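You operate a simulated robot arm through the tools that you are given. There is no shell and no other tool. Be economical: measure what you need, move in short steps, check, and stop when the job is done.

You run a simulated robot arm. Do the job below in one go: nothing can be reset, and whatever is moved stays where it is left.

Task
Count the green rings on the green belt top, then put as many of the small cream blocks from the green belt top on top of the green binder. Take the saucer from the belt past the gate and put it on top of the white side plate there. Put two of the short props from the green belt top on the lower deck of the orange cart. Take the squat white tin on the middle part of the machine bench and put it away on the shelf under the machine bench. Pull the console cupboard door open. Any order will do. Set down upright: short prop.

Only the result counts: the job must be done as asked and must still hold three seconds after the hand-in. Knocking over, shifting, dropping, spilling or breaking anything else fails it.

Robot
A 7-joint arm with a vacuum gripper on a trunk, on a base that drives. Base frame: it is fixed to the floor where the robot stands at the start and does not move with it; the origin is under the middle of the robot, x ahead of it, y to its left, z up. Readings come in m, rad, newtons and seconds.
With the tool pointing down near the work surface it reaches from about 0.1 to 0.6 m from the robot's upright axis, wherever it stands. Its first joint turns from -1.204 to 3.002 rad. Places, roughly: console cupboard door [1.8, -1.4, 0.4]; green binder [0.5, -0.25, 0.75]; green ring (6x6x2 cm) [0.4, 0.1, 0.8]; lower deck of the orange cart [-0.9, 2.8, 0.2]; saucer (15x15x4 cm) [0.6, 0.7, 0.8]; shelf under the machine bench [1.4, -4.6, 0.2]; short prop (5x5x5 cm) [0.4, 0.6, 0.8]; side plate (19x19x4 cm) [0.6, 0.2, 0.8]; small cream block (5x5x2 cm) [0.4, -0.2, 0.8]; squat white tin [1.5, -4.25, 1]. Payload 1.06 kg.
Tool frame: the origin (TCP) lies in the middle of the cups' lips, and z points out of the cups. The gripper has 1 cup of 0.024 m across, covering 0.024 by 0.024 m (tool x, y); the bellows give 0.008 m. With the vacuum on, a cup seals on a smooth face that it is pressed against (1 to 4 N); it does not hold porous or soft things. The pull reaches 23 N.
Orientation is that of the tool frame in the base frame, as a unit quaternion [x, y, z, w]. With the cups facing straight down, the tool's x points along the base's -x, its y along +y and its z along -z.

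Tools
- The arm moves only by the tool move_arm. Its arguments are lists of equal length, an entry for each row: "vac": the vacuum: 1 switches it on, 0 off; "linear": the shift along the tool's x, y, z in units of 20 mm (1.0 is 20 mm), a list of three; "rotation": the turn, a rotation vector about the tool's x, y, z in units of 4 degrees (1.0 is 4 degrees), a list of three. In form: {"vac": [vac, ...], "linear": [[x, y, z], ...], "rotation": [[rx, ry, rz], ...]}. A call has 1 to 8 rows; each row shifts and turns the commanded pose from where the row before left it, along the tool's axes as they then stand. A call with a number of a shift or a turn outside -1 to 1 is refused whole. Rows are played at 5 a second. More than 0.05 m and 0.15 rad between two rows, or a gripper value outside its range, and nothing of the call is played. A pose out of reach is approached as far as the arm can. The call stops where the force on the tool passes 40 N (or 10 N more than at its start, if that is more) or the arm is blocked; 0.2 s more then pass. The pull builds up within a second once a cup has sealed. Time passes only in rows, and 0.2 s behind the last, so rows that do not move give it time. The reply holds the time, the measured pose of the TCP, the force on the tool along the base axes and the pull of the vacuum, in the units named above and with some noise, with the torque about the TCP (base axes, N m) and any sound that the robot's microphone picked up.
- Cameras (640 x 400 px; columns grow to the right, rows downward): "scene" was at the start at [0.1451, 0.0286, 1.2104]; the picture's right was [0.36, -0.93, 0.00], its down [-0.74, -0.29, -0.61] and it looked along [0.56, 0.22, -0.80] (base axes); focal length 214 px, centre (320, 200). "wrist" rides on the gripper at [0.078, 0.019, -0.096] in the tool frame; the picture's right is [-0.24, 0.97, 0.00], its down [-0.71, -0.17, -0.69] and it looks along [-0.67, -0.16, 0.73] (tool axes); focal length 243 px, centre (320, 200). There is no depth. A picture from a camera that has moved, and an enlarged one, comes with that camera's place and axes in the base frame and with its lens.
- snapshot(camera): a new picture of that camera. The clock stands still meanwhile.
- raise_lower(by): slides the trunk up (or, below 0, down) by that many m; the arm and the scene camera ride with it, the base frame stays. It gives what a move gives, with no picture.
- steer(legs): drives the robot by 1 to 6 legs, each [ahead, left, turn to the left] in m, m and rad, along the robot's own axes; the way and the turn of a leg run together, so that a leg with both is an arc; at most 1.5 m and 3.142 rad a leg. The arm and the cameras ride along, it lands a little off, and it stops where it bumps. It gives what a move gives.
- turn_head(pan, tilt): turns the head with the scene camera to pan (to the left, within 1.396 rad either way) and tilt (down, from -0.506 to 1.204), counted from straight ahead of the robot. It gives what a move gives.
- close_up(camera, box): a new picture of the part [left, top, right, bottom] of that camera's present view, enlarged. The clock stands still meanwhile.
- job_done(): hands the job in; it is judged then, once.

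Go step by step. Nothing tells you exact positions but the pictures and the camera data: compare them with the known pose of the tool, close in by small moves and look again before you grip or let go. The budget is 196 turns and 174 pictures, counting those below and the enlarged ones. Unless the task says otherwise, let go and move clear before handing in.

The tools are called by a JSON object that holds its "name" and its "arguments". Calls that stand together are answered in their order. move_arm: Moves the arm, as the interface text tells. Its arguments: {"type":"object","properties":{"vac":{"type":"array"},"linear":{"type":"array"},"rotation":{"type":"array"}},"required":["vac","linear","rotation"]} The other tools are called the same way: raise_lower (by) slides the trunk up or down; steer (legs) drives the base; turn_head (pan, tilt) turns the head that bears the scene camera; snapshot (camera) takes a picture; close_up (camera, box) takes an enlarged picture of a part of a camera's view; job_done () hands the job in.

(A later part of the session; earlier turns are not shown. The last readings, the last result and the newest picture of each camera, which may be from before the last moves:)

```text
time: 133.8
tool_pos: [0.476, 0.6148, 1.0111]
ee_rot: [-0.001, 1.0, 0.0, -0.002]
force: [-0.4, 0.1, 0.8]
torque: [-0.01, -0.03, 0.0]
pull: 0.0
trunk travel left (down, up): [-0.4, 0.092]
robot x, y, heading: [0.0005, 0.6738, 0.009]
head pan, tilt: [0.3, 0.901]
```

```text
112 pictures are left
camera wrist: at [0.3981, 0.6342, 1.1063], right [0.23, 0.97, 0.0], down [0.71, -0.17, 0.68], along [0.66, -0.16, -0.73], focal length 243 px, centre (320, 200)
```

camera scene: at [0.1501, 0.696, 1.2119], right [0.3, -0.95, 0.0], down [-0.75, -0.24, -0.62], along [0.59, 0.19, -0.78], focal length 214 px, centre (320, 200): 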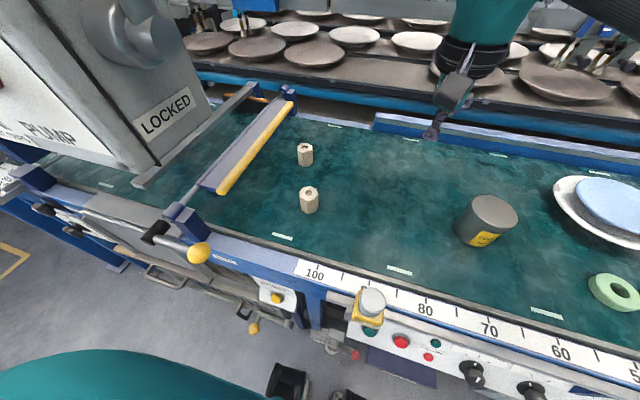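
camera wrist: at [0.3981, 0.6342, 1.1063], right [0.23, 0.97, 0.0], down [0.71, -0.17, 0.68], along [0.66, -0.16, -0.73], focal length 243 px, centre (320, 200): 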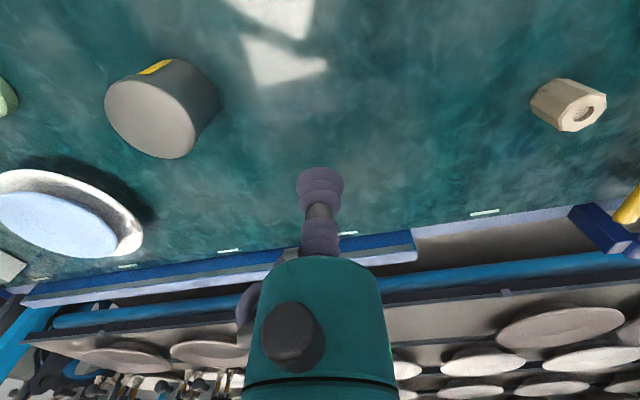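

{"name": "move_arm", "arguments": {"vac": [0, 0, 0, 0, 0, 0, 0, 0], "linear": [[0.1, 1, 0], [0.1, 1, 0], [0.1, 1, 0], [0.2, 1, 0], [0.3, 1, 0], [0.3, 1, 0], [0.5, 1, 0], [0.5, 1, 0]], "rotation": [[0, 0, 0], [0, 0, 0], [0, 0, 0], [0, 0, 0], [0, 0, 0], [0, 0, 0], [0, 0, 0], [0, 0, 0]]}}

{"name": "move_arm", "arguments": {"vac": [0, 0, 0, 0, 0, 0, 0], "linear": [[0.5, 0.8, 0], [0, 0.8, 1], [0, 0, 1], [0, 0, 1], [0, 0, 1], [0, 0, 1], [0, 0, 0.5]], "rotation": [[0, 0, 0], [0, 0, 0], [0, 0, 0], [0, 0, 0], [0, 0, 0], [0, 0, 0], [0, 0, 0]]}}

{"name": "close_up", "arguments": {"camera": "wrist", "box": [200, 50, 440, 200]}}

{"name": "close_up", "arguments": {"camera": "scene", "box": [260, 140, 360, 230]}}

```text
time: 135.6
tool_pos: [0.4331, 0.7749, 1.0098]
ee_rot: [-0.001, 1.0, 0.0, -0.003]
force: [-0.3, -0.2, 0.0]
torque: [-0.02, 0.04, 0.01]
pull: 0.0
trunk travel left (down, up): [-0.4, 0.092]
robot x, y, heading: [0.0023, 0.6694, 0.008]
head pan, tilt: [0.3, 0.901]
```

```text
time: 137.2
tool_pos: [0.4234, 0.807, 0.901]
ee_rot: [0.0, 1.0, 0.0, -0.002]
force: [-0.1, 0.8, 0.0]
torque: [0.01, -0.01, 0.0]
pull: 0.1
trunk travel left (down, up): [-0.4, 0.092]
robot x, y, heading: [0.0004, 0.6687, 0.006]
head pan, tilt: [0.3, 0.901]
```

```text
2.67 times, centred on (320, 125) of wrist
camera zoom: at [0.3454, 0.8266, 0.9955], right [0.23, 0.97, 0.0], down [0.71, -0.17, 0.68], along [0.66, -0.16, -0.73], focal length 647 px, centre (320, 400)
```

zoom: 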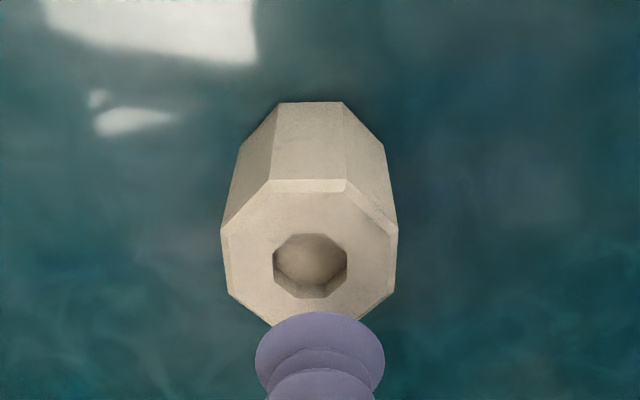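

```text
4.44 times, centred on (310, 185) of scene
camera zoom: at [0.15, 0.6961, 1.2119], right [0.3, -0.95, 0.0], down [-0.75, -0.24, -0.62], along [0.59, 0.19, -0.78], focal length 953 px, centre (364, 267)
```

zoom: 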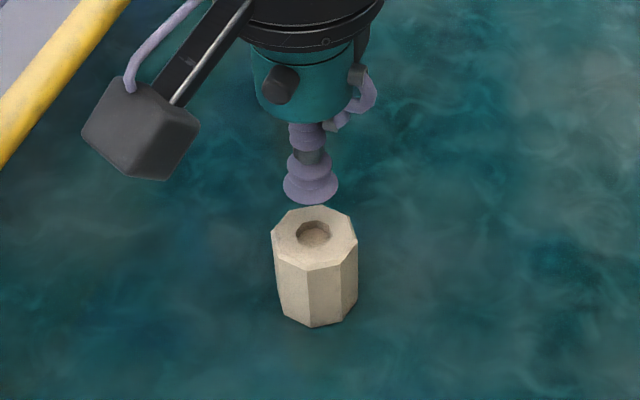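

{"name": "move_arm", "arguments": {"vac": [0, 0, 0], "linear": [[0, -0.1, 0.4], [0, 0, 0.4], [0, 0, 0.4]], "rotation": [[0, 0, 0], [0, 0, 0], [0, 0, 0]]}}

{"name": "close_up", "arguments": {"camera": "wrist", "box": [240, 120, 400, 220]}}

{"name": "close_up", "arguments": {"camera": "scene", "box": [270, 150, 350, 220]}}

```text
time: 137.9
tool_pos: [0.4243, 0.8054, 0.8761]
ee_rot: [-0.001, 1.0, 0.001, -0.002]
force: [0.3, -0.8, 0.0]
torque: [0.02, 0.0, 0.01]
pull: 0.1
trunk travel left (down, up): [-0.4, 0.092]
robot x, y, heading: [0.0034, 0.6726, 0.007]
head pan, tilt: [0.3, 0.901]
```

```text
4.00 times, centred on (320, 170) of wrist
camera zoom: at [0.3457, 0.8239, 0.972], right [0.23, 0.97, 0.0], down [0.71, -0.17, 0.68], along [0.66, -0.16, -0.73], focal length 970 px, centre (320, 320)
```

zoom: 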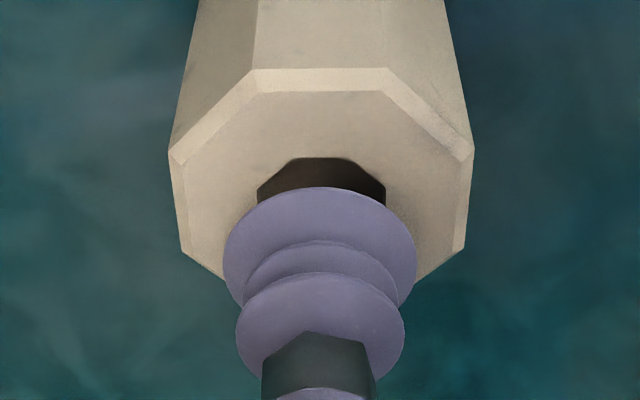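

```text
5.71 times, centred on (310, 185) of scene
camera zoom: at [0.15, 0.696, 1.2119], right [0.3, -0.95, 0.0], down [-0.75, -0.24, -0.62], along [0.59, 0.19, -0.78], focal length 1226 px, centre (377, 286)
```

zoom: 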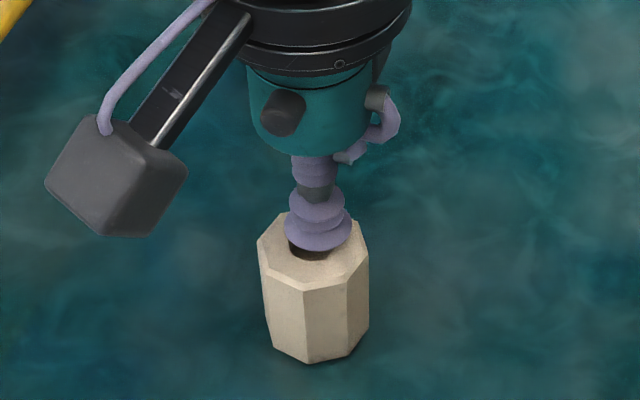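

{"name": "move_arm", "arguments": {"vac": [1, 1, 1, 1, 1], "linear": [[0.07, 0, 0], [0, 0, 0.25], [0, 0, 0.2], [0, 0, 0.05], [0, 0, 0]], "rotation": [[0, 0, 0], [0, 0, 0], [0, 0, 0], [0, 0, 0], [0, 0, 0]]}}

```text
time: 139.2
tool_pos: [0.4226, 0.8056, 0.8671]
ee_rot: [-0.001, 1.0, 0.001, -0.003]
force: [5.2, -0.7, 16.3]
torque: [-0.08, -0.05, 0.0]
pull: 22.4
trunk travel left (down, up): [-0.4, 0.092]
robot x, y, heading: [0.0014, 0.6711, 0.009]
head pan, tilt: [0.3, 0.901]
```

Sealed on P2. I lift and move it right, clear of the control box.

{"name": "move_arm", "arguments": {"vac": [1, 1, 1, 1, 1, 1, 1, 1], "linear": [[0, 0, -0.4], [0, 0, -1], [0, 0, -1], [0, 0, -1], [0, 0, -1], [0, 0, -1], [0, 0, -1], [0, 0, -1]], "rotation": [[0, 0, 0], [0, 0, 0], [0, 0, 0], [0, 0, 0], [0, 0, 0], [0, 0, 0], [0, 0, 0], [0, 0, 0]]}}

{"name": "move_arm", "arguments": {"vac": [1, 1, 1, 1, 1, 1, 1, 1], "linear": [[0, -1, 0], [0, -1, 0], [0, -1, 0], [0, -1, 0], [0, -1, 0], [0, -1, 0], [0, -1, 0], [0, -1, 0]], "rotation": [[0, 0, 0], [0, 0, 0], [0, 0, 0], [0, 0, 0], [0, 0, 0], [0, 0, 0], [0, 0, 0], [0, 0, 0]]}}

{"name": "steer", "arguments": {"legs": [[-0.47, 0.05, 0], [0, 0, 1.565]]}}

```text
time: 140.9
tool_pos: [0.4231, 0.8058, 1.0162]
ee_rot: [-0.001, 1.0, 0.0, -0.003]
force: [0.3, -0.1, -1.4]
torque: [0.03, -0.01, 0.0]
pull: 22.4
trunk travel left (down, up): [-0.4, 0.092]
robot x, y, heading: [0.0029, 0.6728, 0.008]
head pan, tilt: [0.3, 0.901]
```

```text
time: 142.8
tool_pos: [0.4242, 0.6451, 1.0153]
ee_rot: [-0.001, 1.0, 0.0, -0.002]
force: [0.5, 0.4, -1.5]
torque: [-0.02, -0.03, 0.04]
pull: 23.1
trunk travel left (down, up): [-0.4, 0.092]
robot x, y, heading: [0.003, 0.6753, 0.007]
head pan, tilt: [0.3, 0.901]
```

```text
time: 149.4
tool_pos: [-0.4513, 1.1359, 1.015]
ee_rot: [0.712, -0.703, 0.003, 0.002]
force: [-0.7, 0.2, -1.2]
torque: [0.06, 0.01, 0.0]
pull: 22.8
trunk travel left (down, up): [-0.4, 0.092]
robot x, y, heading: [-0.4706, 0.7113, 1.585]
head pan, tilt: [0.3, 0.901]
```

{"name": "steer", "arguments": {"legs": [[1.17, 0.335, -0.012]]}}

{"name": "turn_head", "arguments": {"pan": 0, "tilt": 0.8}}

{"name": "snapshot", "arguments": {"camera": "scene"}}

```text
time: 155.5
tool_pos: [-0.8068, 2.2825, 1.0142]
ee_rot: [0.711, -0.703, 0.002, 0.003]
force: [0.2, 0.2, -0.2]
torque: [-0.03, 0.0, 0.02]
pull: 23.2
trunk travel left (down, up): [-0.4, 0.092]
robot x, y, heading: [-0.8307, 1.8619, 1.586]
head pan, tilt: [0.3, 0.901]
```

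```text
time: 156.3
tool_pos: [-0.8078, 2.2835, 1.0154]
ee_rot: [0.711, -0.703, 0.002, 0.003]
force: [-1.0, 0.3, -1.6]
torque: [0.01, -0.02, 0.04]
pull: 23.0
trunk travel left (down, up): [-0.4, 0.092]
robot x, y, heading: [-0.8314, 1.8617, 1.585]
head pan, tilt: [0.0, 0.799]
```

```text
107 pictures are left
camera scene: at [-0.831, 2.018, 1.2198], right [1.0, 0.01, 0.0], down [0.01, -0.72, -0.7], along [-0.01, 0.7, -0.72], focal length 214 px, centre (320, 200)
```

scene: 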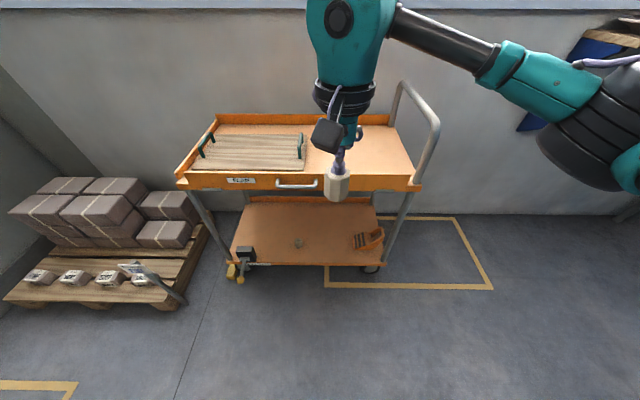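

The elbow would come near the cart's right post, so I'll place the second prop nearer the first, at about (-0.865, 2.63). I shift left and lower.

{"name": "steer", "arguments": {"legs": [[0.03, 0.06, -0.012]]}}

{"name": "raise_lower", "arguments": {"by": -0.1}}

{"name": "raise_lower", "arguments": {"by": -0.3}}

{"name": "move_arm", "arguments": {"vac": [1, 1, 1, 1, 1, 1, 1, 1], "linear": [[0, 0, 1], [0, 0, 1], [0, 0, 1], [0, 0, 1], [0, 0, 1], [0, 0, 1], [0, 0, 1], [0, 0, 1]], "rotation": [[0, 0, 0], [0, 0, 0], [0, 0, 0], [0, 0, 0], [0, 0, 0], [0, 0, 0], [0, 0, 0], [0, 0, 0]]}}

{"name": "move_arm", "arguments": {"vac": [1, 1, 1, 1, 1], "linear": [[0, 0, 1], [0, 0, 1], [0, 0, 1], [0, 0, 1], [0, 0, 1]], "rotation": [[0, 0, 0], [0, 0, 0], [0, 0, 0], [0, 0, 0], [0, 0, 0]]}}

{"name": "snapshot", "arguments": {"camera": "scene"}}

```text
time: 157.5
tool_pos: [-0.8624, 2.3128, 1.016]
ee_rot: [-0.705, 0.709, -0.002, -0.002]
force: [-0.5, 0.5, -1.3]
torque: [0.02, -0.02, 0.01]
pull: 23.0
trunk travel left (down, up): [-0.4, 0.092]
robot x, y, heading: [-0.8909, 1.8867, 1.571]
head pan, tilt: [0.0, 0.799]
```

```text
time: 158.8
tool_pos: [-0.8617, 2.3115, 0.9156]
ee_rot: [-0.705, 0.71, -0.002, -0.002]
force: [0.3, -0.7, -1.6]
torque: [0.03, 0.01, -0.03]
pull: 22.5
trunk travel left (down, up): [-0.3, 0.192]
robot x, y, heading: [-0.8894, 1.8884, 1.572]
head pan, tilt: [0.0, 0.799]
```

```text
time: 161.8
tool_pos: [-0.862, 2.3126, 0.6152]
ee_rot: [-0.706, 0.708, -0.002, -0.002]
force: [-0.4, -0.1, -2.1]
torque: [-0.01, 0.02, -0.02]
pull: 22.4
trunk travel left (down, up): [0.0, 0.492]
robot x, y, heading: [-0.8928, 1.89, 1.568]
head pan, tilt: [0.0, 0.799]
```

```text
time: 163.6
tool_pos: [-0.8617, 2.3111, 0.4518]
ee_rot: [-0.706, 0.709, -0.002, -0.002]
force: [0.1, -0.3, -1.1]
torque: [0.02, -0.01, 0.0]
pull: 23.5
trunk travel left (down, up): [0.0, 0.492]
robot x, y, heading: [-0.8913, 1.8902, 1.569]
head pan, tilt: [0.0, 0.799]
```

```text
time: 164.8
tool_pos: [-0.8603, 2.3106, 0.3529]
ee_rot: [-0.705, 0.709, -0.002, -0.003]
force: [-0.6, 0.2, -1.2]
torque: [-0.02, 0.04, 0.0]
pull: 23.2
trunk travel left (down, up): [0.0, 0.492]
robot x, y, heading: [-0.8908, 1.8885, 1.573]
head pan, tilt: [0.0, 0.799]
```

```text
106 pictures are left
camera scene: at [-0.8895, 2.1614, 0.8119], right [1.0, 0.0, 0.0], down [0.0, -0.72, -0.7], along [0.0, 0.7, -0.72], focal length 214 px, centre (320, 200)
```

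scene: 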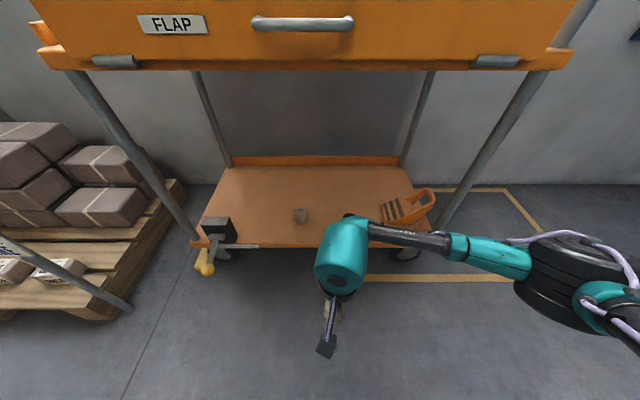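

The elbow is close to the post line, so I extend the arm first and check before driving in.

{"name": "move_arm", "arguments": {"vac": [1, 1, 1, 1, 1, 1], "linear": [[-1, 0, 0], [-1, 0, 0], [-1, 0, 0], [-1, 0, 0], [-1, 0, 0], [-1, 0, 0]], "rotation": [[0, 0, 0], [0, 0, 0], [0, 0, 0], [0, 0, 0], [0, 0, 0], [0, 0, 0]]}}

{"name": "snapshot", "arguments": {"camera": "scene"}}

```text
time: 166.2
tool_pos: [-0.8609, 2.431, 0.3537]
ee_rot: [-0.704, 0.71, -0.002, -0.002]
force: [-0.4, 0.3, -1.2]
torque: [0.01, 0.04, 0.02]
pull: 22.8
trunk travel left (down, up): [0.0, 0.492]
robot x, y, heading: [-0.8926, 1.8857, 1.571]
head pan, tilt: [0.0, 0.799]
```

```text
105 pictures are left
camera scene: at [-0.8895, 2.1614, 0.8119], right [1.0, 0.0, 0.0], down [0.0, -0.72, -0.7], along [0.0, 0.7, -0.72], focal length 214 px, centre (320, 200)
```

scene: 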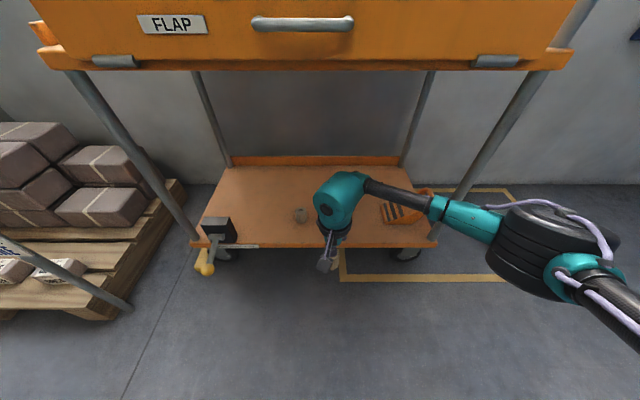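

Too tight on the right; I'll shift left and use the spot at about (-1.055, 2.62), between prop one and the black box.

{"name": "steer", "arguments": {"legs": [[0, 0.19, 0]]}}

{"name": "snapshot", "arguments": {"camera": "scene"}}

{"name": "snapshot", "arguments": {"camera": "wrist"}}

```text
time: 168.5
tool_pos: [-1.0494, 2.4305, 0.3546]
ee_rot: [-0.706, 0.708, -0.003, -0.003]
force: [0.4, -0.1, -1.3]
torque: [-0.01, -0.02, 0.0]
pull: 22.7
trunk travel left (down, up): [0.0, 0.492]
robot x, y, heading: [-1.0789, 1.892, 1.571]
head pan, tilt: [0.0, 0.799]
```

```text
104 pictures are left
camera scene: at [-1.0764, 2.1613, 0.8119], right [1.0, 0.0, 0.0], down [0.0, -0.72, -0.7], along [0.0, 0.7, -0.72], focal length 214 px, centre (320, 200)
```

scene: 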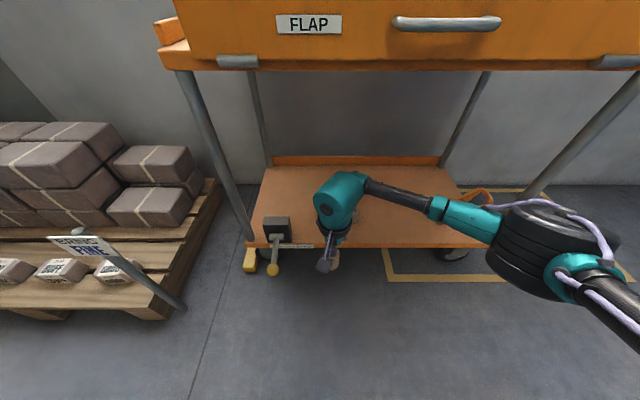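

```text
103 pictures are left
camera wrist: at [-1.069, 2.3537, 0.4502], right [-0.97, 0.24, 0.0], down [0.17, 0.71, 0.68], along [0.16, 0.66, -0.73], focal length 243 px, centre (320, 200)
```

wrist: 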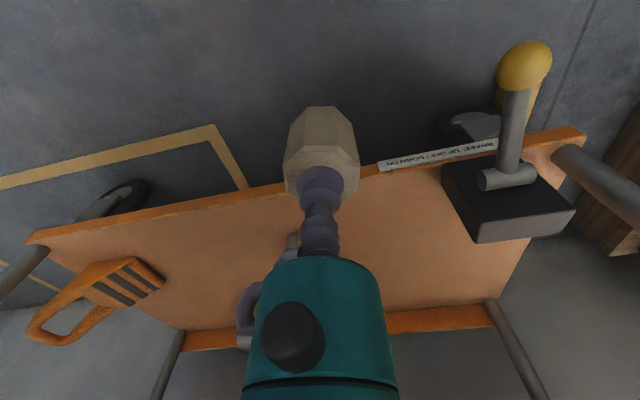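

{"name": "steer", "arguments": {"legs": [[0.19, 0, 0]]}}

{"name": "snapshot", "arguments": {"camera": "wrist"}}

{"name": "snapshot", "arguments": {"camera": "scene"}}

```text
time: 170.1
tool_pos: [-1.0497, 2.6168, 0.3549]
ee_rot: [-0.706, 0.708, -0.002, -0.003]
force: [0.3, 0.5, -1.4]
torque: [0.01, -0.01, -0.01]
pull: 22.6
trunk travel left (down, up): [0.0, 0.492]
robot x, y, heading: [-1.0783, 2.0802, 1.574]
head pan, tilt: [0.0, 0.799]
```

```text
102 pictures are left
camera wrist: at [-1.0701, 2.54, 0.4502], right [-0.97, 0.24, 0.0], down [0.17, 0.71, 0.68], along [0.16, 0.66, -0.73], focal length 243 px, centre (320, 200)
```

wrist: 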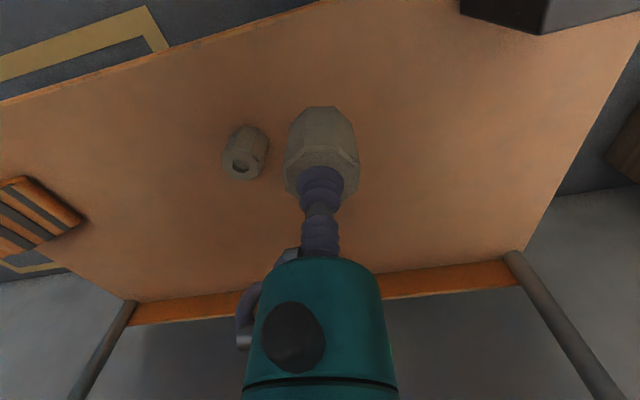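

```text
101 pictures are left
camera scene: at [-1.0773, 2.3476, 0.8119], right [1.0, 0.0, 0.0], down [0.0, -0.72, -0.7], along [0.0, 0.7, -0.72], focal length 214 px, centre (320, 200)
```

scene: 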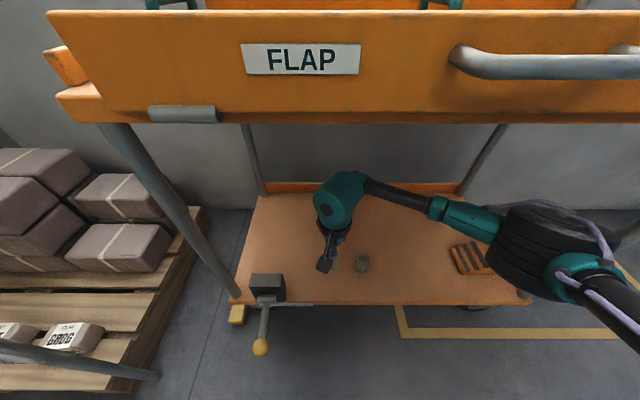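

{"name": "move_arm", "arguments": {"vac": [1, 1, 1, 1, 1, 1, 1], "linear": [[0, 0, 1], [0, 0, 1], [0, 0, 1], [0, 0, 0.9], [0, 0, 0.7], [0, 0, 0.4], [0, 0, 0.25]], "rotation": [[0, 0, 0], [0, 0, 0], [0, 0, 0], [0, 0, 0], [0, 0, 0], [0, 0, 0], [0, 0, 0]]}}

{"name": "move_arm", "arguments": {"vac": [1, 1], "linear": [[0, 0, 0.15], [0, 0, 0.15]], "rotation": [[0, 0, 0], [0, 0, 0]]}}

```text
time: 171.7
tool_pos: [-1.0489, 2.6158, 0.2502]
ee_rot: [-0.707, 0.707, -0.002, -0.003]
force: [0.3, 0.7, -1.8]
torque: [0.03, 0.0, -0.02]
pull: 23.0
trunk travel left (down, up): [0.0, 0.492]
robot x, y, heading: [-1.0753, 2.0779, 1.574]
head pan, tilt: [0.0, 0.799]
```

```text
time: 172.2
tool_pos: [-1.0488, 2.6178, 0.2455]
ee_rot: [-0.706, 0.708, 0.0, -0.002]
force: [1.9, -2.2, 16.7]
torque: [-0.02, -0.05, -0.01]
pull: 22.9
trunk travel left (down, up): [0.0, 0.492]
robot x, y, heading: [-1.0751, 2.0756, 1.573]
head pan, tilt: [0.0, 0.799]
```

{"name": "move_arm", "arguments": {"vac": [1, 0, 0, 0, 0, 0, 0, 0], "linear": [[0, 0, -0.1], [0, 0, 0], [0, 0, 0], [0, 0, 0], [0, 0, -0.3], [0, 0, -1], [0, 0, -1], [0, 0, -1]], "rotation": [[0, 0, 0], [0, 0, 0], [0, 0, 0], [0, 0, 0], [0, 0, 0], [0, 0, 0], [0, 0, 0], [0, 0, 0]]}}

{"name": "snapshot", "arguments": {"camera": "wrist"}}

{"name": "steer", "arguments": {"legs": [[-0.45, 0, 0]]}}

{"name": "raise_lower", "arguments": {"by": 0.4}}

{"name": "snapshot", "arguments": {"camera": "scene"}}

```text
time: 174.1
tool_pos: [-1.051, 2.6182, 0.3121]
ee_rot: [-0.707, 0.707, -0.003, -0.002]
force: [-0.4, -0.7, 0.8]
torque: [-0.03, -0.03, 0.03]
pull: 0.1
trunk travel left (down, up): [0.0, 0.492]
robot x, y, heading: [-1.0767, 2.0761, 1.571]
head pan, tilt: [0.0, 0.799]
```

```text
100 pictures are left
camera wrist: at [-1.0706, 2.5405, 0.4079], right [-0.97, 0.24, 0.0], down [0.17, 0.71, 0.68], along [0.16, 0.66, -0.73], focal length 243 px, centre (320, 200)
```

wrist: 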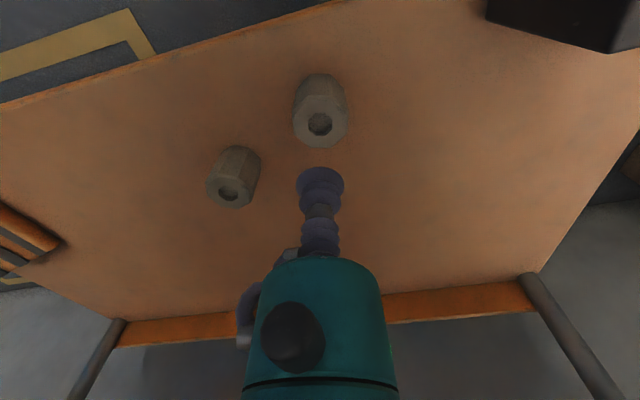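

```text
time: 176.8
tool_pos: [-1.0469, 2.1719, 0.3102]
ee_rot: [-0.705, 0.71, -0.003, -0.002]
force: [0.3, -0.1, -0.3]
torque: [0.03, -0.01, 0.0]
pull: 0.0
trunk travel left (down, up): [0.0, 0.492]
robot x, y, heading: [-1.0744, 1.6342, 1.566]
head pan, tilt: [0.0, 0.799]
```

```text
time: 180.6
tool_pos: [-1.0476, 2.1727, 0.7121]
ee_rot: [-0.705, 0.709, -0.003, -0.003]
force: [0.1, -0.2, -0.2]
torque: [0.04, 0.01, 0.04]
pull: 0.1
trunk travel left (down, up): [-0.4, 0.092]
robot x, y, heading: [-1.0769, 1.6275, 1.569]
head pan, tilt: [0.0, 0.799]
```

```text
99 pictures are left
camera scene: at [-1.0759, 1.7879, 1.2198], right [1.0, 0.0, 0.0], down [0.0, -0.72, -0.7], along [0.0, 0.7, -0.72], focal length 214 px, centre (320, 200)
```

scene: 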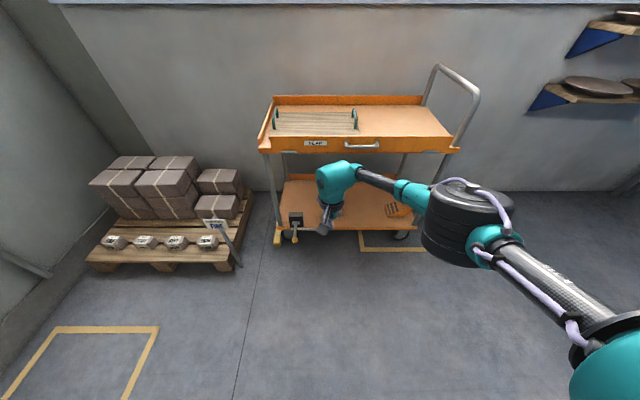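

Both props stand upright on the lower deck. Next the console cupboard and the tin to the south; I tuck the arm, move to open floor and turn around.

{"name": "move_arm", "arguments": {"vac": [0, 0, 0, 0, 0, 0, 0, 0], "linear": [[0, 0, -1], [0, 0, -1], [0, 0, -1], [0, 0, -1], [0, 0, -1], [0, 0, -1], [0, 0, -1], [0, 0, -1]], "rotation": [[0, 0, 0], [0, 0, 0], [0, 0, 0], [0, 0, 0], [0, 0, 0], [0, 0, 0], [0, 0, 0], [0, 0, 0]]}}

{"name": "move_arm", "arguments": {"vac": [0, 0, 0, 0, 0, 0, 0, 0], "linear": [[0.8, 0, -1], [0.8, 0, -1], [0.8, 0, -1], [0.8, 0, -1], [0.8, 0, -1], [0.8, 0, -1], [0.8, 0, -1], [0.8, 0, 0]], "rotation": [[0, 0, 0], [0, 0, 0], [0, 0, 0], [0, 0, 0], [0, 0, 0], [0, 0, 0], [0, 0, 0], [0, 0, 0]]}}

{"name": "steer", "arguments": {"legs": [[-0.3, -0.4, 0], [0, 0, -3.14]]}}

{"name": "turn_head", "arguments": {"pan": 0.2, "tilt": 0.3}}

{"name": "snapshot", "arguments": {"camera": "scene"}}

```text
time: 182.4
tool_pos: [-1.0477, 2.1719, 0.8745]
ee_rot: [-0.705, 0.709, -0.003, -0.003]
force: [0.4, -0.4, 0.3]
torque: [-0.01, -0.01, -0.02]
pull: 0.1
trunk travel left (down, up): [-0.4, 0.092]
robot x, y, heading: [-1.0774, 1.632, 1.571]
head pan, tilt: [0.0, 0.799]
```

```text
time: 184.2
tool_pos: [-1.051, 2.046, 1.0113]
ee_rot: [-0.704, 0.71, -0.002, -0.002]
force: [0.0, -0.2, 0.1]
torque: [0.0, -0.02, -0.04]
pull: 0.1
trunk travel left (down, up): [-0.4, 0.092]
robot x, y, heading: [-1.0758, 1.6277, 1.57]
head pan, tilt: [0.0, 0.799]
```

```text
time: 195.5
tool_pos: [-0.7049, 0.9137, 1.012]
ee_rot: [0.703, 0.711, 0.002, -0.002]
force: [-0.4, -0.4, -0.3]
torque: [0.02, -0.03, 0.01]
pull: 0.1
trunk travel left (down, up): [-0.4, 0.092]
robot x, y, heading: [-0.6834, 1.33, -1.556]
head pan, tilt: [0.0, 0.799]
```

```text
time: 196.4
tool_pos: [-0.7032, 0.914, 1.0111]
ee_rot: [0.703, 0.711, 0.003, -0.003]
force: [-0.4, -0.2, 0.3]
torque: [0.02, 0.0, 0.0]
pull: 0.0
trunk travel left (down, up): [-0.4, 0.092]
robot x, y, heading: [-0.6833, 1.3302, -1.553]
head pan, tilt: [0.201, 0.3]
```

```text
98 pictures are left
camera scene: at [-0.6613, 1.1655, 1.2641], right [-0.98, -0.21, 0.0], down [-0.06, 0.29, -0.95], along [0.2, -0.93, -0.3], focal length 214 px, centre (320, 200)
```

scene: 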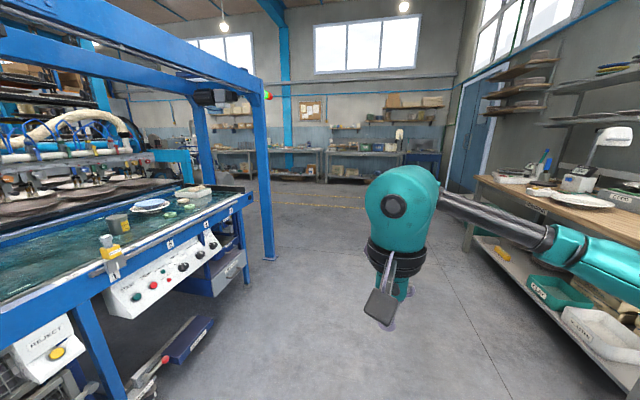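

{"name": "steer", "arguments": {"legs": [[1.3, 0.12, -0.015], [1.2, 0, 0]]}}

{"name": "turn_head", "arguments": {"pan": 0.8, "tilt": 0.3}}

{"name": "snapshot", "arguments": {"camera": "scene"}}

{"name": "turn_head", "arguments": {"pan": 0, "tilt": 0.3}}

{"name": "snapshot", "arguments": {"camera": "scene"}}

```text
time: 208.9
tool_pos: [-0.6216, -1.6447, 1.0115]
ee_rot: [0.711, 0.703, 0.003, -0.002]
force: [0.3, 0.3, -0.4]
torque: [0.0, 0.0, 0.04]
pull: 0.0
trunk travel left (down, up): [-0.4, 0.092]
robot x, y, heading: [-0.595, -1.2288, -1.58]
head pan, tilt: [0.201, 0.3]
```

```text
time: 209.9
tool_pos: [-0.6228, -1.6454, 1.0115]
ee_rot: [0.712, 0.703, 0.003, -0.003]
force: [0.7, 0.6, -0.4]
torque: [0.0, 0.0, 0.03]
pull: 0.0
trunk travel left (down, up): [-0.4, 0.092]
robot x, y, heading: [-0.5941, -1.2288, -1.577]
head pan, tilt: [0.799, 0.3]
```

```text
97 pictures are left
camera scene: at [-0.5256, -1.3679, 1.2642], right [-0.7, -0.71, 0.0], down [-0.21, 0.21, -0.96], along [0.68, -0.67, -0.3], focal length 214 px, centre (320, 200)
```

scene: 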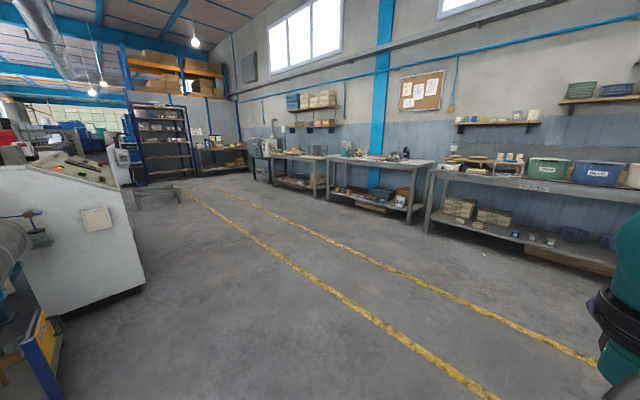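

```text
time: 211.1
tool_pos: [-0.6223, -1.6453, 1.0112]
ee_rot: [0.711, 0.703, 0.003, -0.002]
force: [0.1, -0.4, 0.5]
torque: [-0.02, 0.0, 0.02]
pull: 0.0
trunk travel left (down, up): [-0.4, 0.092]
robot x, y, heading: [-0.5955, -1.2249, -1.579]
head pan, tilt: [0.0, 0.3]
```

```text
96 pictures are left
camera scene: at [-0.5926, -1.3957, 1.2642], right [-1.0, 0.01, 0.0], down [0.0, 0.3, -0.96], along [-0.01, -0.96, -0.3], focal length 214 px, centre (320, 200)
```

scene: 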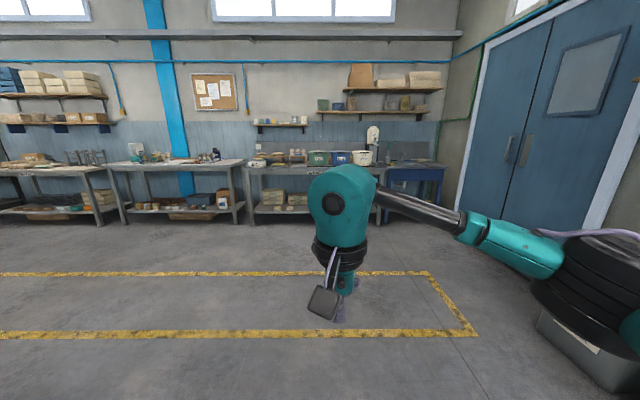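

The console (white cabinet) is near (1.6+, -1.4). I drive to open floor south-west of it and look.

{"name": "steer", "arguments": {"legs": [[1.1, 1.0, 0], [0, 0, 1.58]]}}

{"name": "turn_head", "arguments": {"pan": 0.6, "tilt": 0.3}}

{"name": "snapshot", "arguments": {"camera": "scene"}}

{"name": "turn_head", "arguments": {"pan": -0.9, "tilt": 0.3}}

{"name": "snapshot", "arguments": {"camera": "scene"}}

```text
time: 224.1
tool_pos: [0.8452, -2.2957, 1.0104]
ee_rot: [-0.035, 0.999, 0.0, -0.003]
force: [-0.6, 0.2, -0.6]
torque: [-0.03, 0.0, 0.0]
pull: 0.1
trunk travel left (down, up): [-0.4, 0.092]
robot x, y, heading: [0.431, -2.302, 0.073]
head pan, tilt: [0.0, 0.3]
```

```text
time: 225.1
tool_pos: [0.8454, -2.2963, 1.0123]
ee_rot: [-0.035, 0.999, 0.0, -0.003]
force: [0.1, 0.2, 0.9]
torque: [0.01, -0.03, -0.02]
pull: 0.0
trunk travel left (down, up): [-0.4, 0.092]
robot x, y, heading: [0.4328, -2.2965, 0.076]
head pan, tilt: [0.6, 0.3]
```

```text
95 pictures are left
camera scene: at [0.5781, -2.2352, 1.2642], right [0.62, -0.78, 0.0], down [-0.23, -0.18, -0.96], along [0.75, 0.6, -0.3], focal length 214 px, centre (320, 200)
```

scene: 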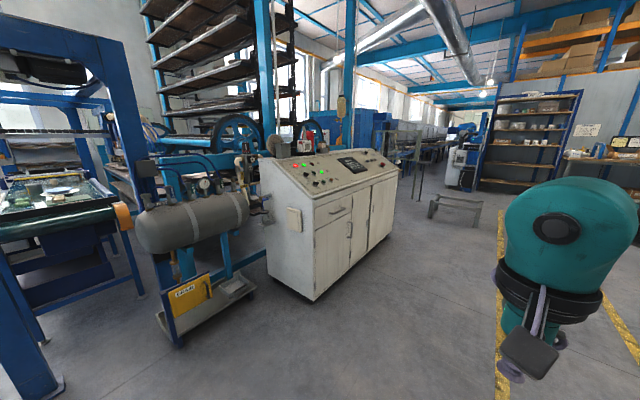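

```text
time: 226.7
tool_pos: [0.8471, -2.2966, 1.0119]
ee_rot: [-0.035, 0.999, -0.001, -0.004]
force: [-0.1, -1.1, 0.4]
torque: [-0.02, -0.02, 0.01]
pull: 0.1
trunk travel left (down, up): [-0.4, 0.092]
robot x, y, heading: [0.4318, -2.2971, 0.072]
head pan, tilt: [-0.901, 0.3]
```

```text
94 pictures are left
camera scene: at [0.5684, -2.3621, 1.2642], right [-0.74, -0.68, 0.0], down [-0.2, 0.22, -0.96], along [0.65, -0.7, -0.3], focal length 214 px, centre (320, 200)
```

scene: 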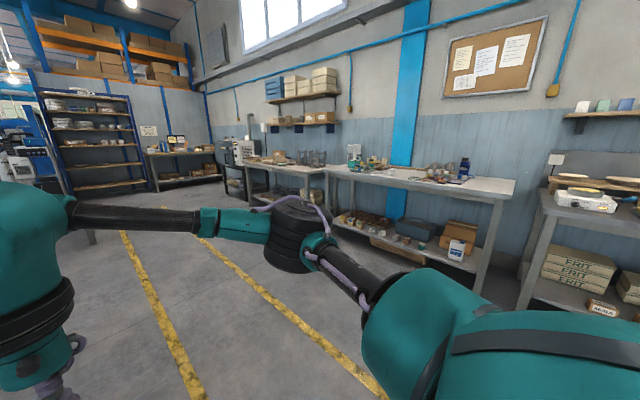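

{"name": "turn_head", "arguments": {"pan": 0.6, "tilt": 0.4}}

{"name": "close_up", "arguments": {"camera": "scene", "box": [240, 100, 420, 300]}}

```text
time: 228.3
tool_pos: [0.8458, -2.2965, 1.0118]
ee_rot: [-0.036, 0.999, 0.0, -0.004]
force: [0.3, 0.5, 0.9]
torque: [0.02, -0.02, 0.02]
pull: 0.0
trunk travel left (down, up): [-0.4, 0.092]
robot x, y, heading: [0.4312, -2.2992, 0.076]
head pan, tilt: [0.6, 0.4]
```

```text
2.00 times, centred on (330, 200) of scene
camera zoom: at [0.5775, -2.2356, 1.2549], right [0.62, -0.78, 0.0], down [-0.3, -0.24, -0.92], along [0.72, 0.57, -0.39], focal length 429 px, centre (300, 200)
```

zoom: 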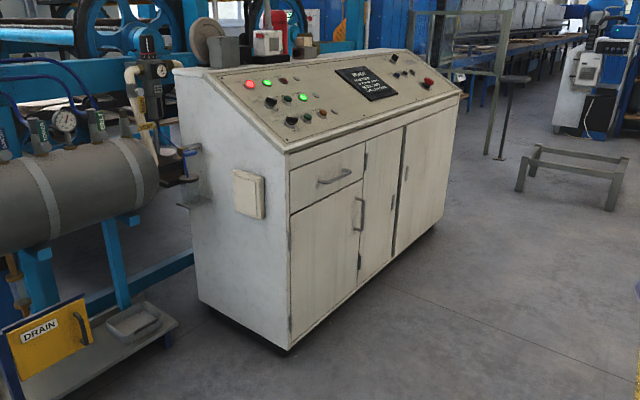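

The target door is the one under the drawer: x≈1.6–2.07, z≈0.1–0.63, face at y≈-1.39, hinge apparently left and handle right. I'll stand in front of it facing north.

{"name": "steer", "arguments": {"legs": [[1.42, -0.16, 0], [0, 0, 1.5]]}}

{"name": "turn_head", "arguments": {"pan": 0.1, "tilt": 0.5}}

{"name": "snapshot", "arguments": {"camera": "scene"}}

```text
time: 238.9
tool_pos: [1.8756, -1.94, 1.0119]
ee_rot: [-0.699, 0.715, -0.003, -0.003]
force: [-0.1, -0.8, -0.1]
torque: [-0.03, 0.0, -0.03]
pull: 0.3
trunk travel left (down, up): [-0.4, 0.092]
robot x, y, heading: [1.8401, -2.3543, 1.548]
head pan, tilt: [0.6, 0.4]
```

```text
time: 239.8
tool_pos: [1.8765, -1.941, 1.0114]
ee_rot: [-0.699, 0.715, -0.002, -0.002]
force: [0.1, -0.4, -0.4]
torque: [0.03, 0.01, 0.0]
pull: 0.0
trunk travel left (down, up): [-0.4, 0.092]
robot x, y, heading: [1.8424, -2.3549, 1.553]
head pan, tilt: [0.099, 0.499]
```

```text
92 pictures are left
camera scene: at [1.8372, -2.1886, 1.2458], right [1.0, 0.08, 0.0], down [0.04, -0.48, -0.88], along [-0.07, 0.88, -0.48], focal length 214 px, centre (320, 200)
```

scene: 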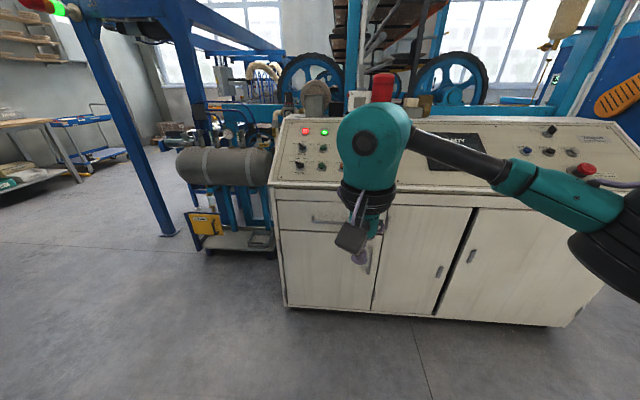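

{"name": "close_up", "arguments": {"camera": "scene", "box": [260, 180, 500, 330]}}

```text
2.67 times, centred on (380, 255) of scene
camera zoom: at [1.8372, -2.1886, 1.2458], right [1.0, 0.08, 0.0], down [0.04, -0.48, -0.88], along [-0.07, 0.88, -0.48], focal length 572 px, centre (160, 53)
```

zoom: 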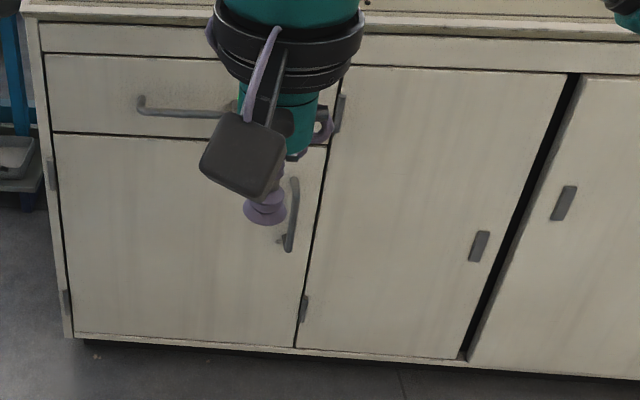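

The door is hinged on the left with a handle at x≈2.01. I'll turn the tool to point forward (toward the door) while extending.

{"name": "move_arm", "arguments": {"vac": [0, 0, 0, 0, 0, 0, 0, 0], "linear": [[-0.6, 0, 0], [-0.6, 0, 0.04], [-0.59, 0, 0.08], [-0.59, 0, 0.125], [-0.58, 0, 0.165], [-0.56, 0, 0.205], [-0.55, 0, 0.245], [-0.53, 0, 0.28]], "rotation": [[0, -1, 0], [0, -1, 0], [0, -1, 0], [0, -1, 0], [0, -1, 0], [0, -1, 0], [0, -1, 0], [0, -1, 0]]}}

{"name": "move_arm", "arguments": {"vac": [0, 0, 0, 0, 0, 0, 0, 0], "linear": [[-0.51, 0, 0.32], [-0.485, 0, 0.35], [-0.46, 0, 0.385], [-0.43, 0, 0.415], [-0.4, 0, 0.445], [-0.37, 0, 0.47], [-0.335, 0, 0.5], [-0.3, 0, 0.52]], "rotation": [[0, -1, 0], [0, -1, 0], [0, -1, 0], [0, -1, 0], [0, -1, 0], [0, -1, 0], [0, -1, 0], [0, -1, 0]]}}

{"name": "snapshot", "arguments": {"camera": "scene"}}

```text
time: 241.6
tool_pos: [1.8775, -1.8446, 1.011]
ee_rot: [-0.672, 0.688, 0.191, 0.195]
force: [0.5, -0.9, 0.1]
torque: [-0.01, -0.01, -0.03]
pull: 0.1
trunk travel left (down, up): [-0.4, 0.092]
robot x, y, heading: [1.8443, -2.3585, 1.55]
head pan, tilt: [0.099, 0.499]
```

```text
time: 243.4
tool_pos: [1.8782, -1.7501, 1.0091]
ee_rot: [-0.594, 0.608, 0.368, 0.377]
force: [0.3, -0.4, 0.7]
torque: [-0.01, 0.01, 0.0]
pull: 0.1
trunk travel left (down, up): [-0.4, 0.092]
robot x, y, heading: [1.8432, -2.3526, 1.552]
head pan, tilt: [0.099, 0.499]
```

```text
90 pictures are left
camera scene: at [1.8373, -2.1885, 1.2457], right [1.0, 0.08, 0.0], down [0.04, -0.48, -0.88], along [-0.07, 0.88, -0.48], focal length 214 px, centre (320, 200)
```

scene: 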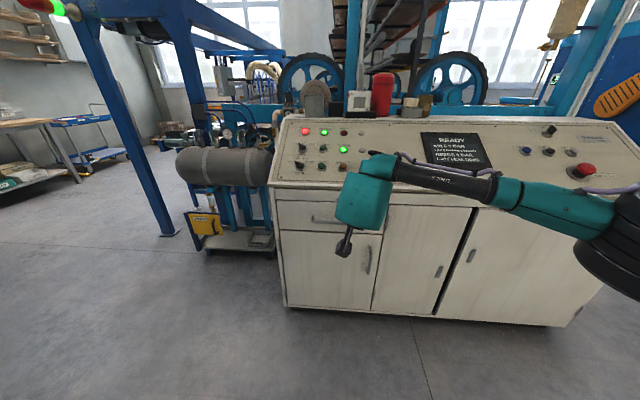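

{"name": "move_arm", "arguments": {"vac": [0, 0, 0, 0, 0, 0, 0], "linear": [[-0.26, 0, 0.54], [-0.225, 0, 0.555], [-0.185, 0, 0.57], [-0.145, 0, 0.58], [-0.1, 0, 0.59], [-0.06, 0, 0.6], [0, 0, 0.3]], "rotation": [[0, -1, 0], [0, -1, 0], [0, -1, 0], [0, -1, 0], [0, -1, 0], [0, -1, 0], [0, -0.5, 0]]}}

{"name": "raise_lower", "arguments": {"by": -0.4}}

{"name": "snapshot", "arguments": {"camera": "scene"}}

{"name": "snapshot", "arguments": {"camera": "wrist"}}

```text
time: 245.0
tool_pos: [1.882, -1.671, 1.011]
ee_rot: [-0.495, 0.508, 0.492, 0.505]
force: [0.7, -0.1, -0.7]
torque: [0.0, -0.02, 0.01]
pull: 0.0
trunk travel left (down, up): [-0.4, 0.092]
robot x, y, heading: [1.845, -2.354, 1.555]
head pan, tilt: [0.099, 0.499]
```

```text
time: 248.9
tool_pos: [1.8816, -1.671, 0.6098]
ee_rot: [-0.495, 0.508, 0.492, 0.504]
force: [-0.7, 1.0, 0.1]
torque: [0.03, -0.05, 0.01]
pull: 0.1
trunk travel left (down, up): [0.0, 0.492]
robot x, y, heading: [1.8408, -2.3557, 1.549]
head pan, tilt: [0.099, 0.499]
```

```text
89 pictures are left
camera scene: at [1.8394, -2.0742, 0.8379], right [1.0, 0.08, 0.0], down [0.04, -0.48, -0.88], along [-0.07, 0.88, -0.48], focal length 214 px, centre (320, 200)
```

scene: 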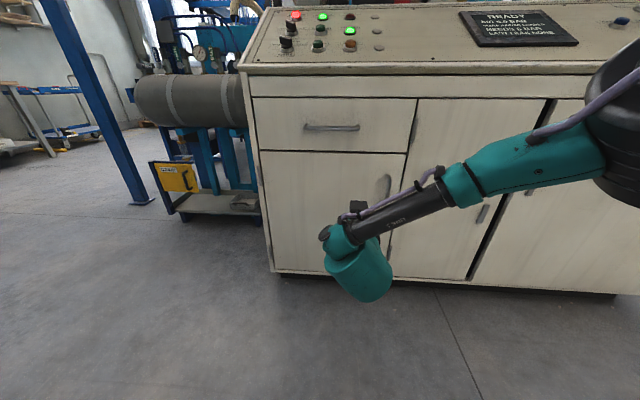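

```text
88 pictures are left
camera wrist: at [1.8597, -1.7656, 0.5318], right [-0.97, 0.02, 0.24], down [0.16, -0.68, 0.71], along [0.18, 0.73, 0.66], focal length 243 px, centre (320, 200)
```

wrist: 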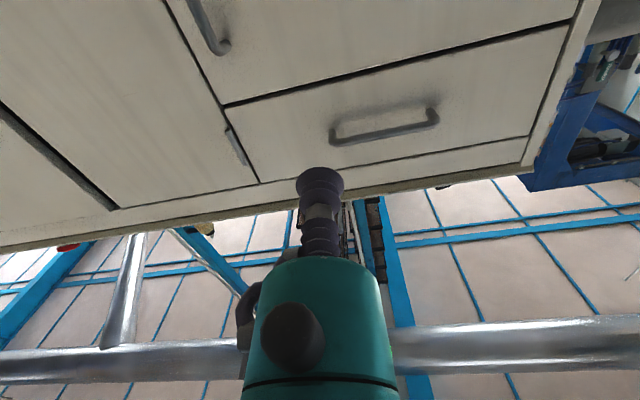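

{"name": "move_arm", "arguments": {"vac": [0, 0, 0, 0, 0, 0, 0, 0], "linear": [[1, -0.3, 0], [1, -0.3, 0], [1, -0.3, 0], [1, -0.3, 0], [1, -0.3, 0], [1, -0.3, 0], [1, -0.3, 0], [1, -0.3, 0]], "rotation": [[0, 0, 0], [0, 0, 0], [0, 0, 0], [0, 0, 0], [0, 0, 0], [0, 0, 0], [0, 0, 0], [0, 0, 0]]}}

{"name": "snapshot", "arguments": {"camera": "scene"}}

{"name": "snapshot", "arguments": {"camera": "wrist"}}

```text
time: 250.7
tool_pos: [1.877, -1.6905, 0.4916]
ee_rot: [-0.495, 0.51, 0.49, 0.504]
force: [0.4, 0.1, -0.7]
torque: [-0.01, 0.02, 0.0]
pull: 0.1
out of reach, approached as far as the arm can: row 4, 5, 6, 7, 8
trunk travel left (down, up): [0.0, 0.492]
robot x, y, heading: [1.8433, -2.3515, 1.551]
head pan, tilt: [0.099, 0.499]
```

```text
87 pictures are left
camera scene: at [1.8395, -2.0742, 0.8379], right [1.0, 0.08, 0.0], down [0.04, -0.48, -0.88], along [-0.07, 0.88, -0.48], focal length 214 px, centre (320, 200)
```

scene: 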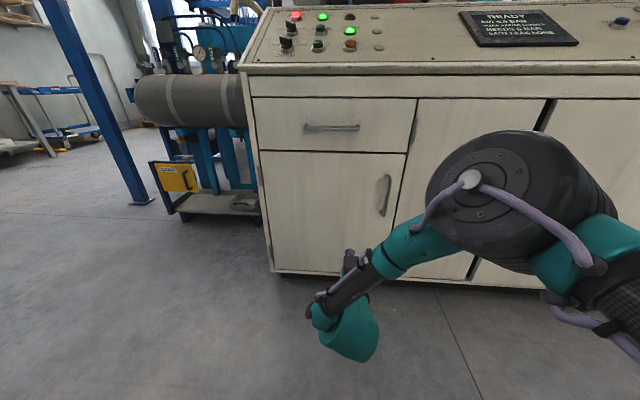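

```text
86 pictures are left
camera wrist: at [1.8541, -1.7845, 0.4141], right [-0.97, 0.03, 0.24], down [0.15, -0.68, 0.71], along [0.18, 0.73, 0.66], focal length 243 px, centre (320, 200)
```

wrist: 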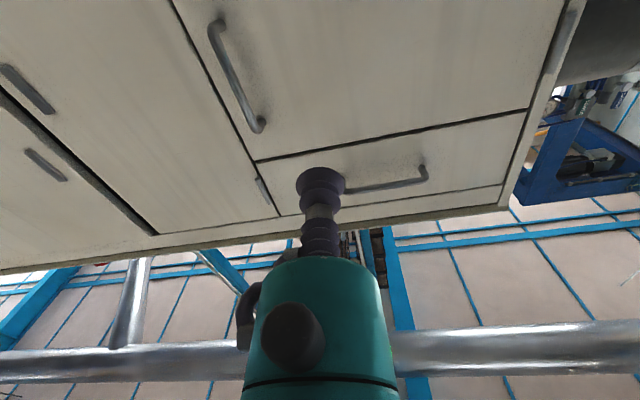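

The elbow would hit the console in this pose. Better to stand south-west with the tool pointing left, elbow away from the console; I rotate the tool leftward relative to the robot.

{"name": "move_arm", "arguments": {"vac": [0, 0, 0, 0, 0, 0, 0, 0], "linear": [[-1, 0, 0], [-1, 0, 0], [0, 0, 0], [0, 0, 0], [0, 0, 0], [0, 0, 0], [0, 0, 0], [0, 0, 0]], "rotation": [[0, 0, 0], [0, 0, 0], [-1, 0, 0], [-1, 0, 0], [-1, 0, 0], [-1, 0, 0], [-1, 0, 0], [-1, 0, 0]]}}

{"name": "move_arm", "arguments": {"vac": [0, 0, 0, 0, 0, 0, 0, 0], "linear": [[0, 0, 0], [0, 0, 0], [0, 0, 0], [0, 0, 0], [0, 0, 0], [0, 0, 0], [0, 0, 0], [0, 0, 0]], "rotation": [[-1, 0, 0], [-1, 0, 0], [-1, 0, 0], [-1, 0, 0], [-1, 0, 0], [-1, 0, 0], [-1, 0, 0], [-1, 0, 0]]}}

{"name": "snapshot", "arguments": {"camera": "scene"}}

```text
time: 252.5
tool_pos: [1.787, -1.7275, 0.5668]
ee_rot: [0.573, -0.418, -0.57, -0.414]
force: [0.3, 0.6, 0.2]
torque: [0.0, 0.02, -0.03]
pull: 0.1
out of reach, approached as far as the arm can: row 4, 5, 6, 7, 8
trunk travel left (down, up): [0.0, 0.492]
robot x, y, heading: [1.8412, -2.3577, 1.548]
head pan, tilt: [0.099, 0.499]
```

```text
time: 254.3
tool_pos: [1.7714, -1.7285, 0.5651]
ee_rot: [0.579, -0.413, -0.576, -0.404]
force: [0.0, -0.5, -0.3]
torque: [-0.01, -0.03, 0.0]
pull: 0.0
out of reach, approached as far as the arm can: row 1, 2, 3, 4, 5, 6, 7, 8
trunk travel left (down, up): [0.0, 0.492]
robot x, y, heading: [1.8408, -2.3547, 1.551]
head pan, tilt: [0.099, 0.499]
```

```text
85 pictures are left
camera scene: at [1.8394, -2.0742, 0.8379], right [1.0, 0.08, 0.0], down [0.04, -0.48, -0.88], along [-0.07, 0.88, -0.48], focal length 214 px, centre (320, 200)
```

scene: 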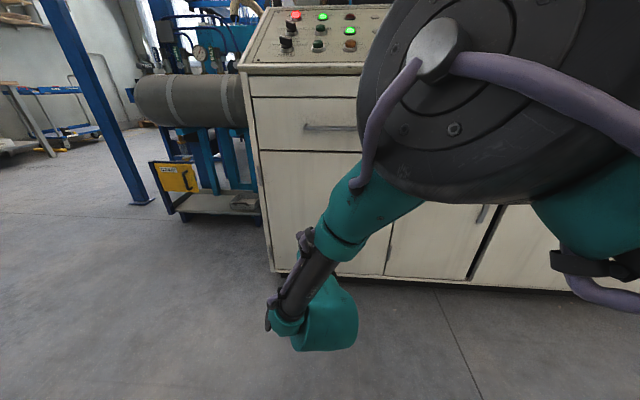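

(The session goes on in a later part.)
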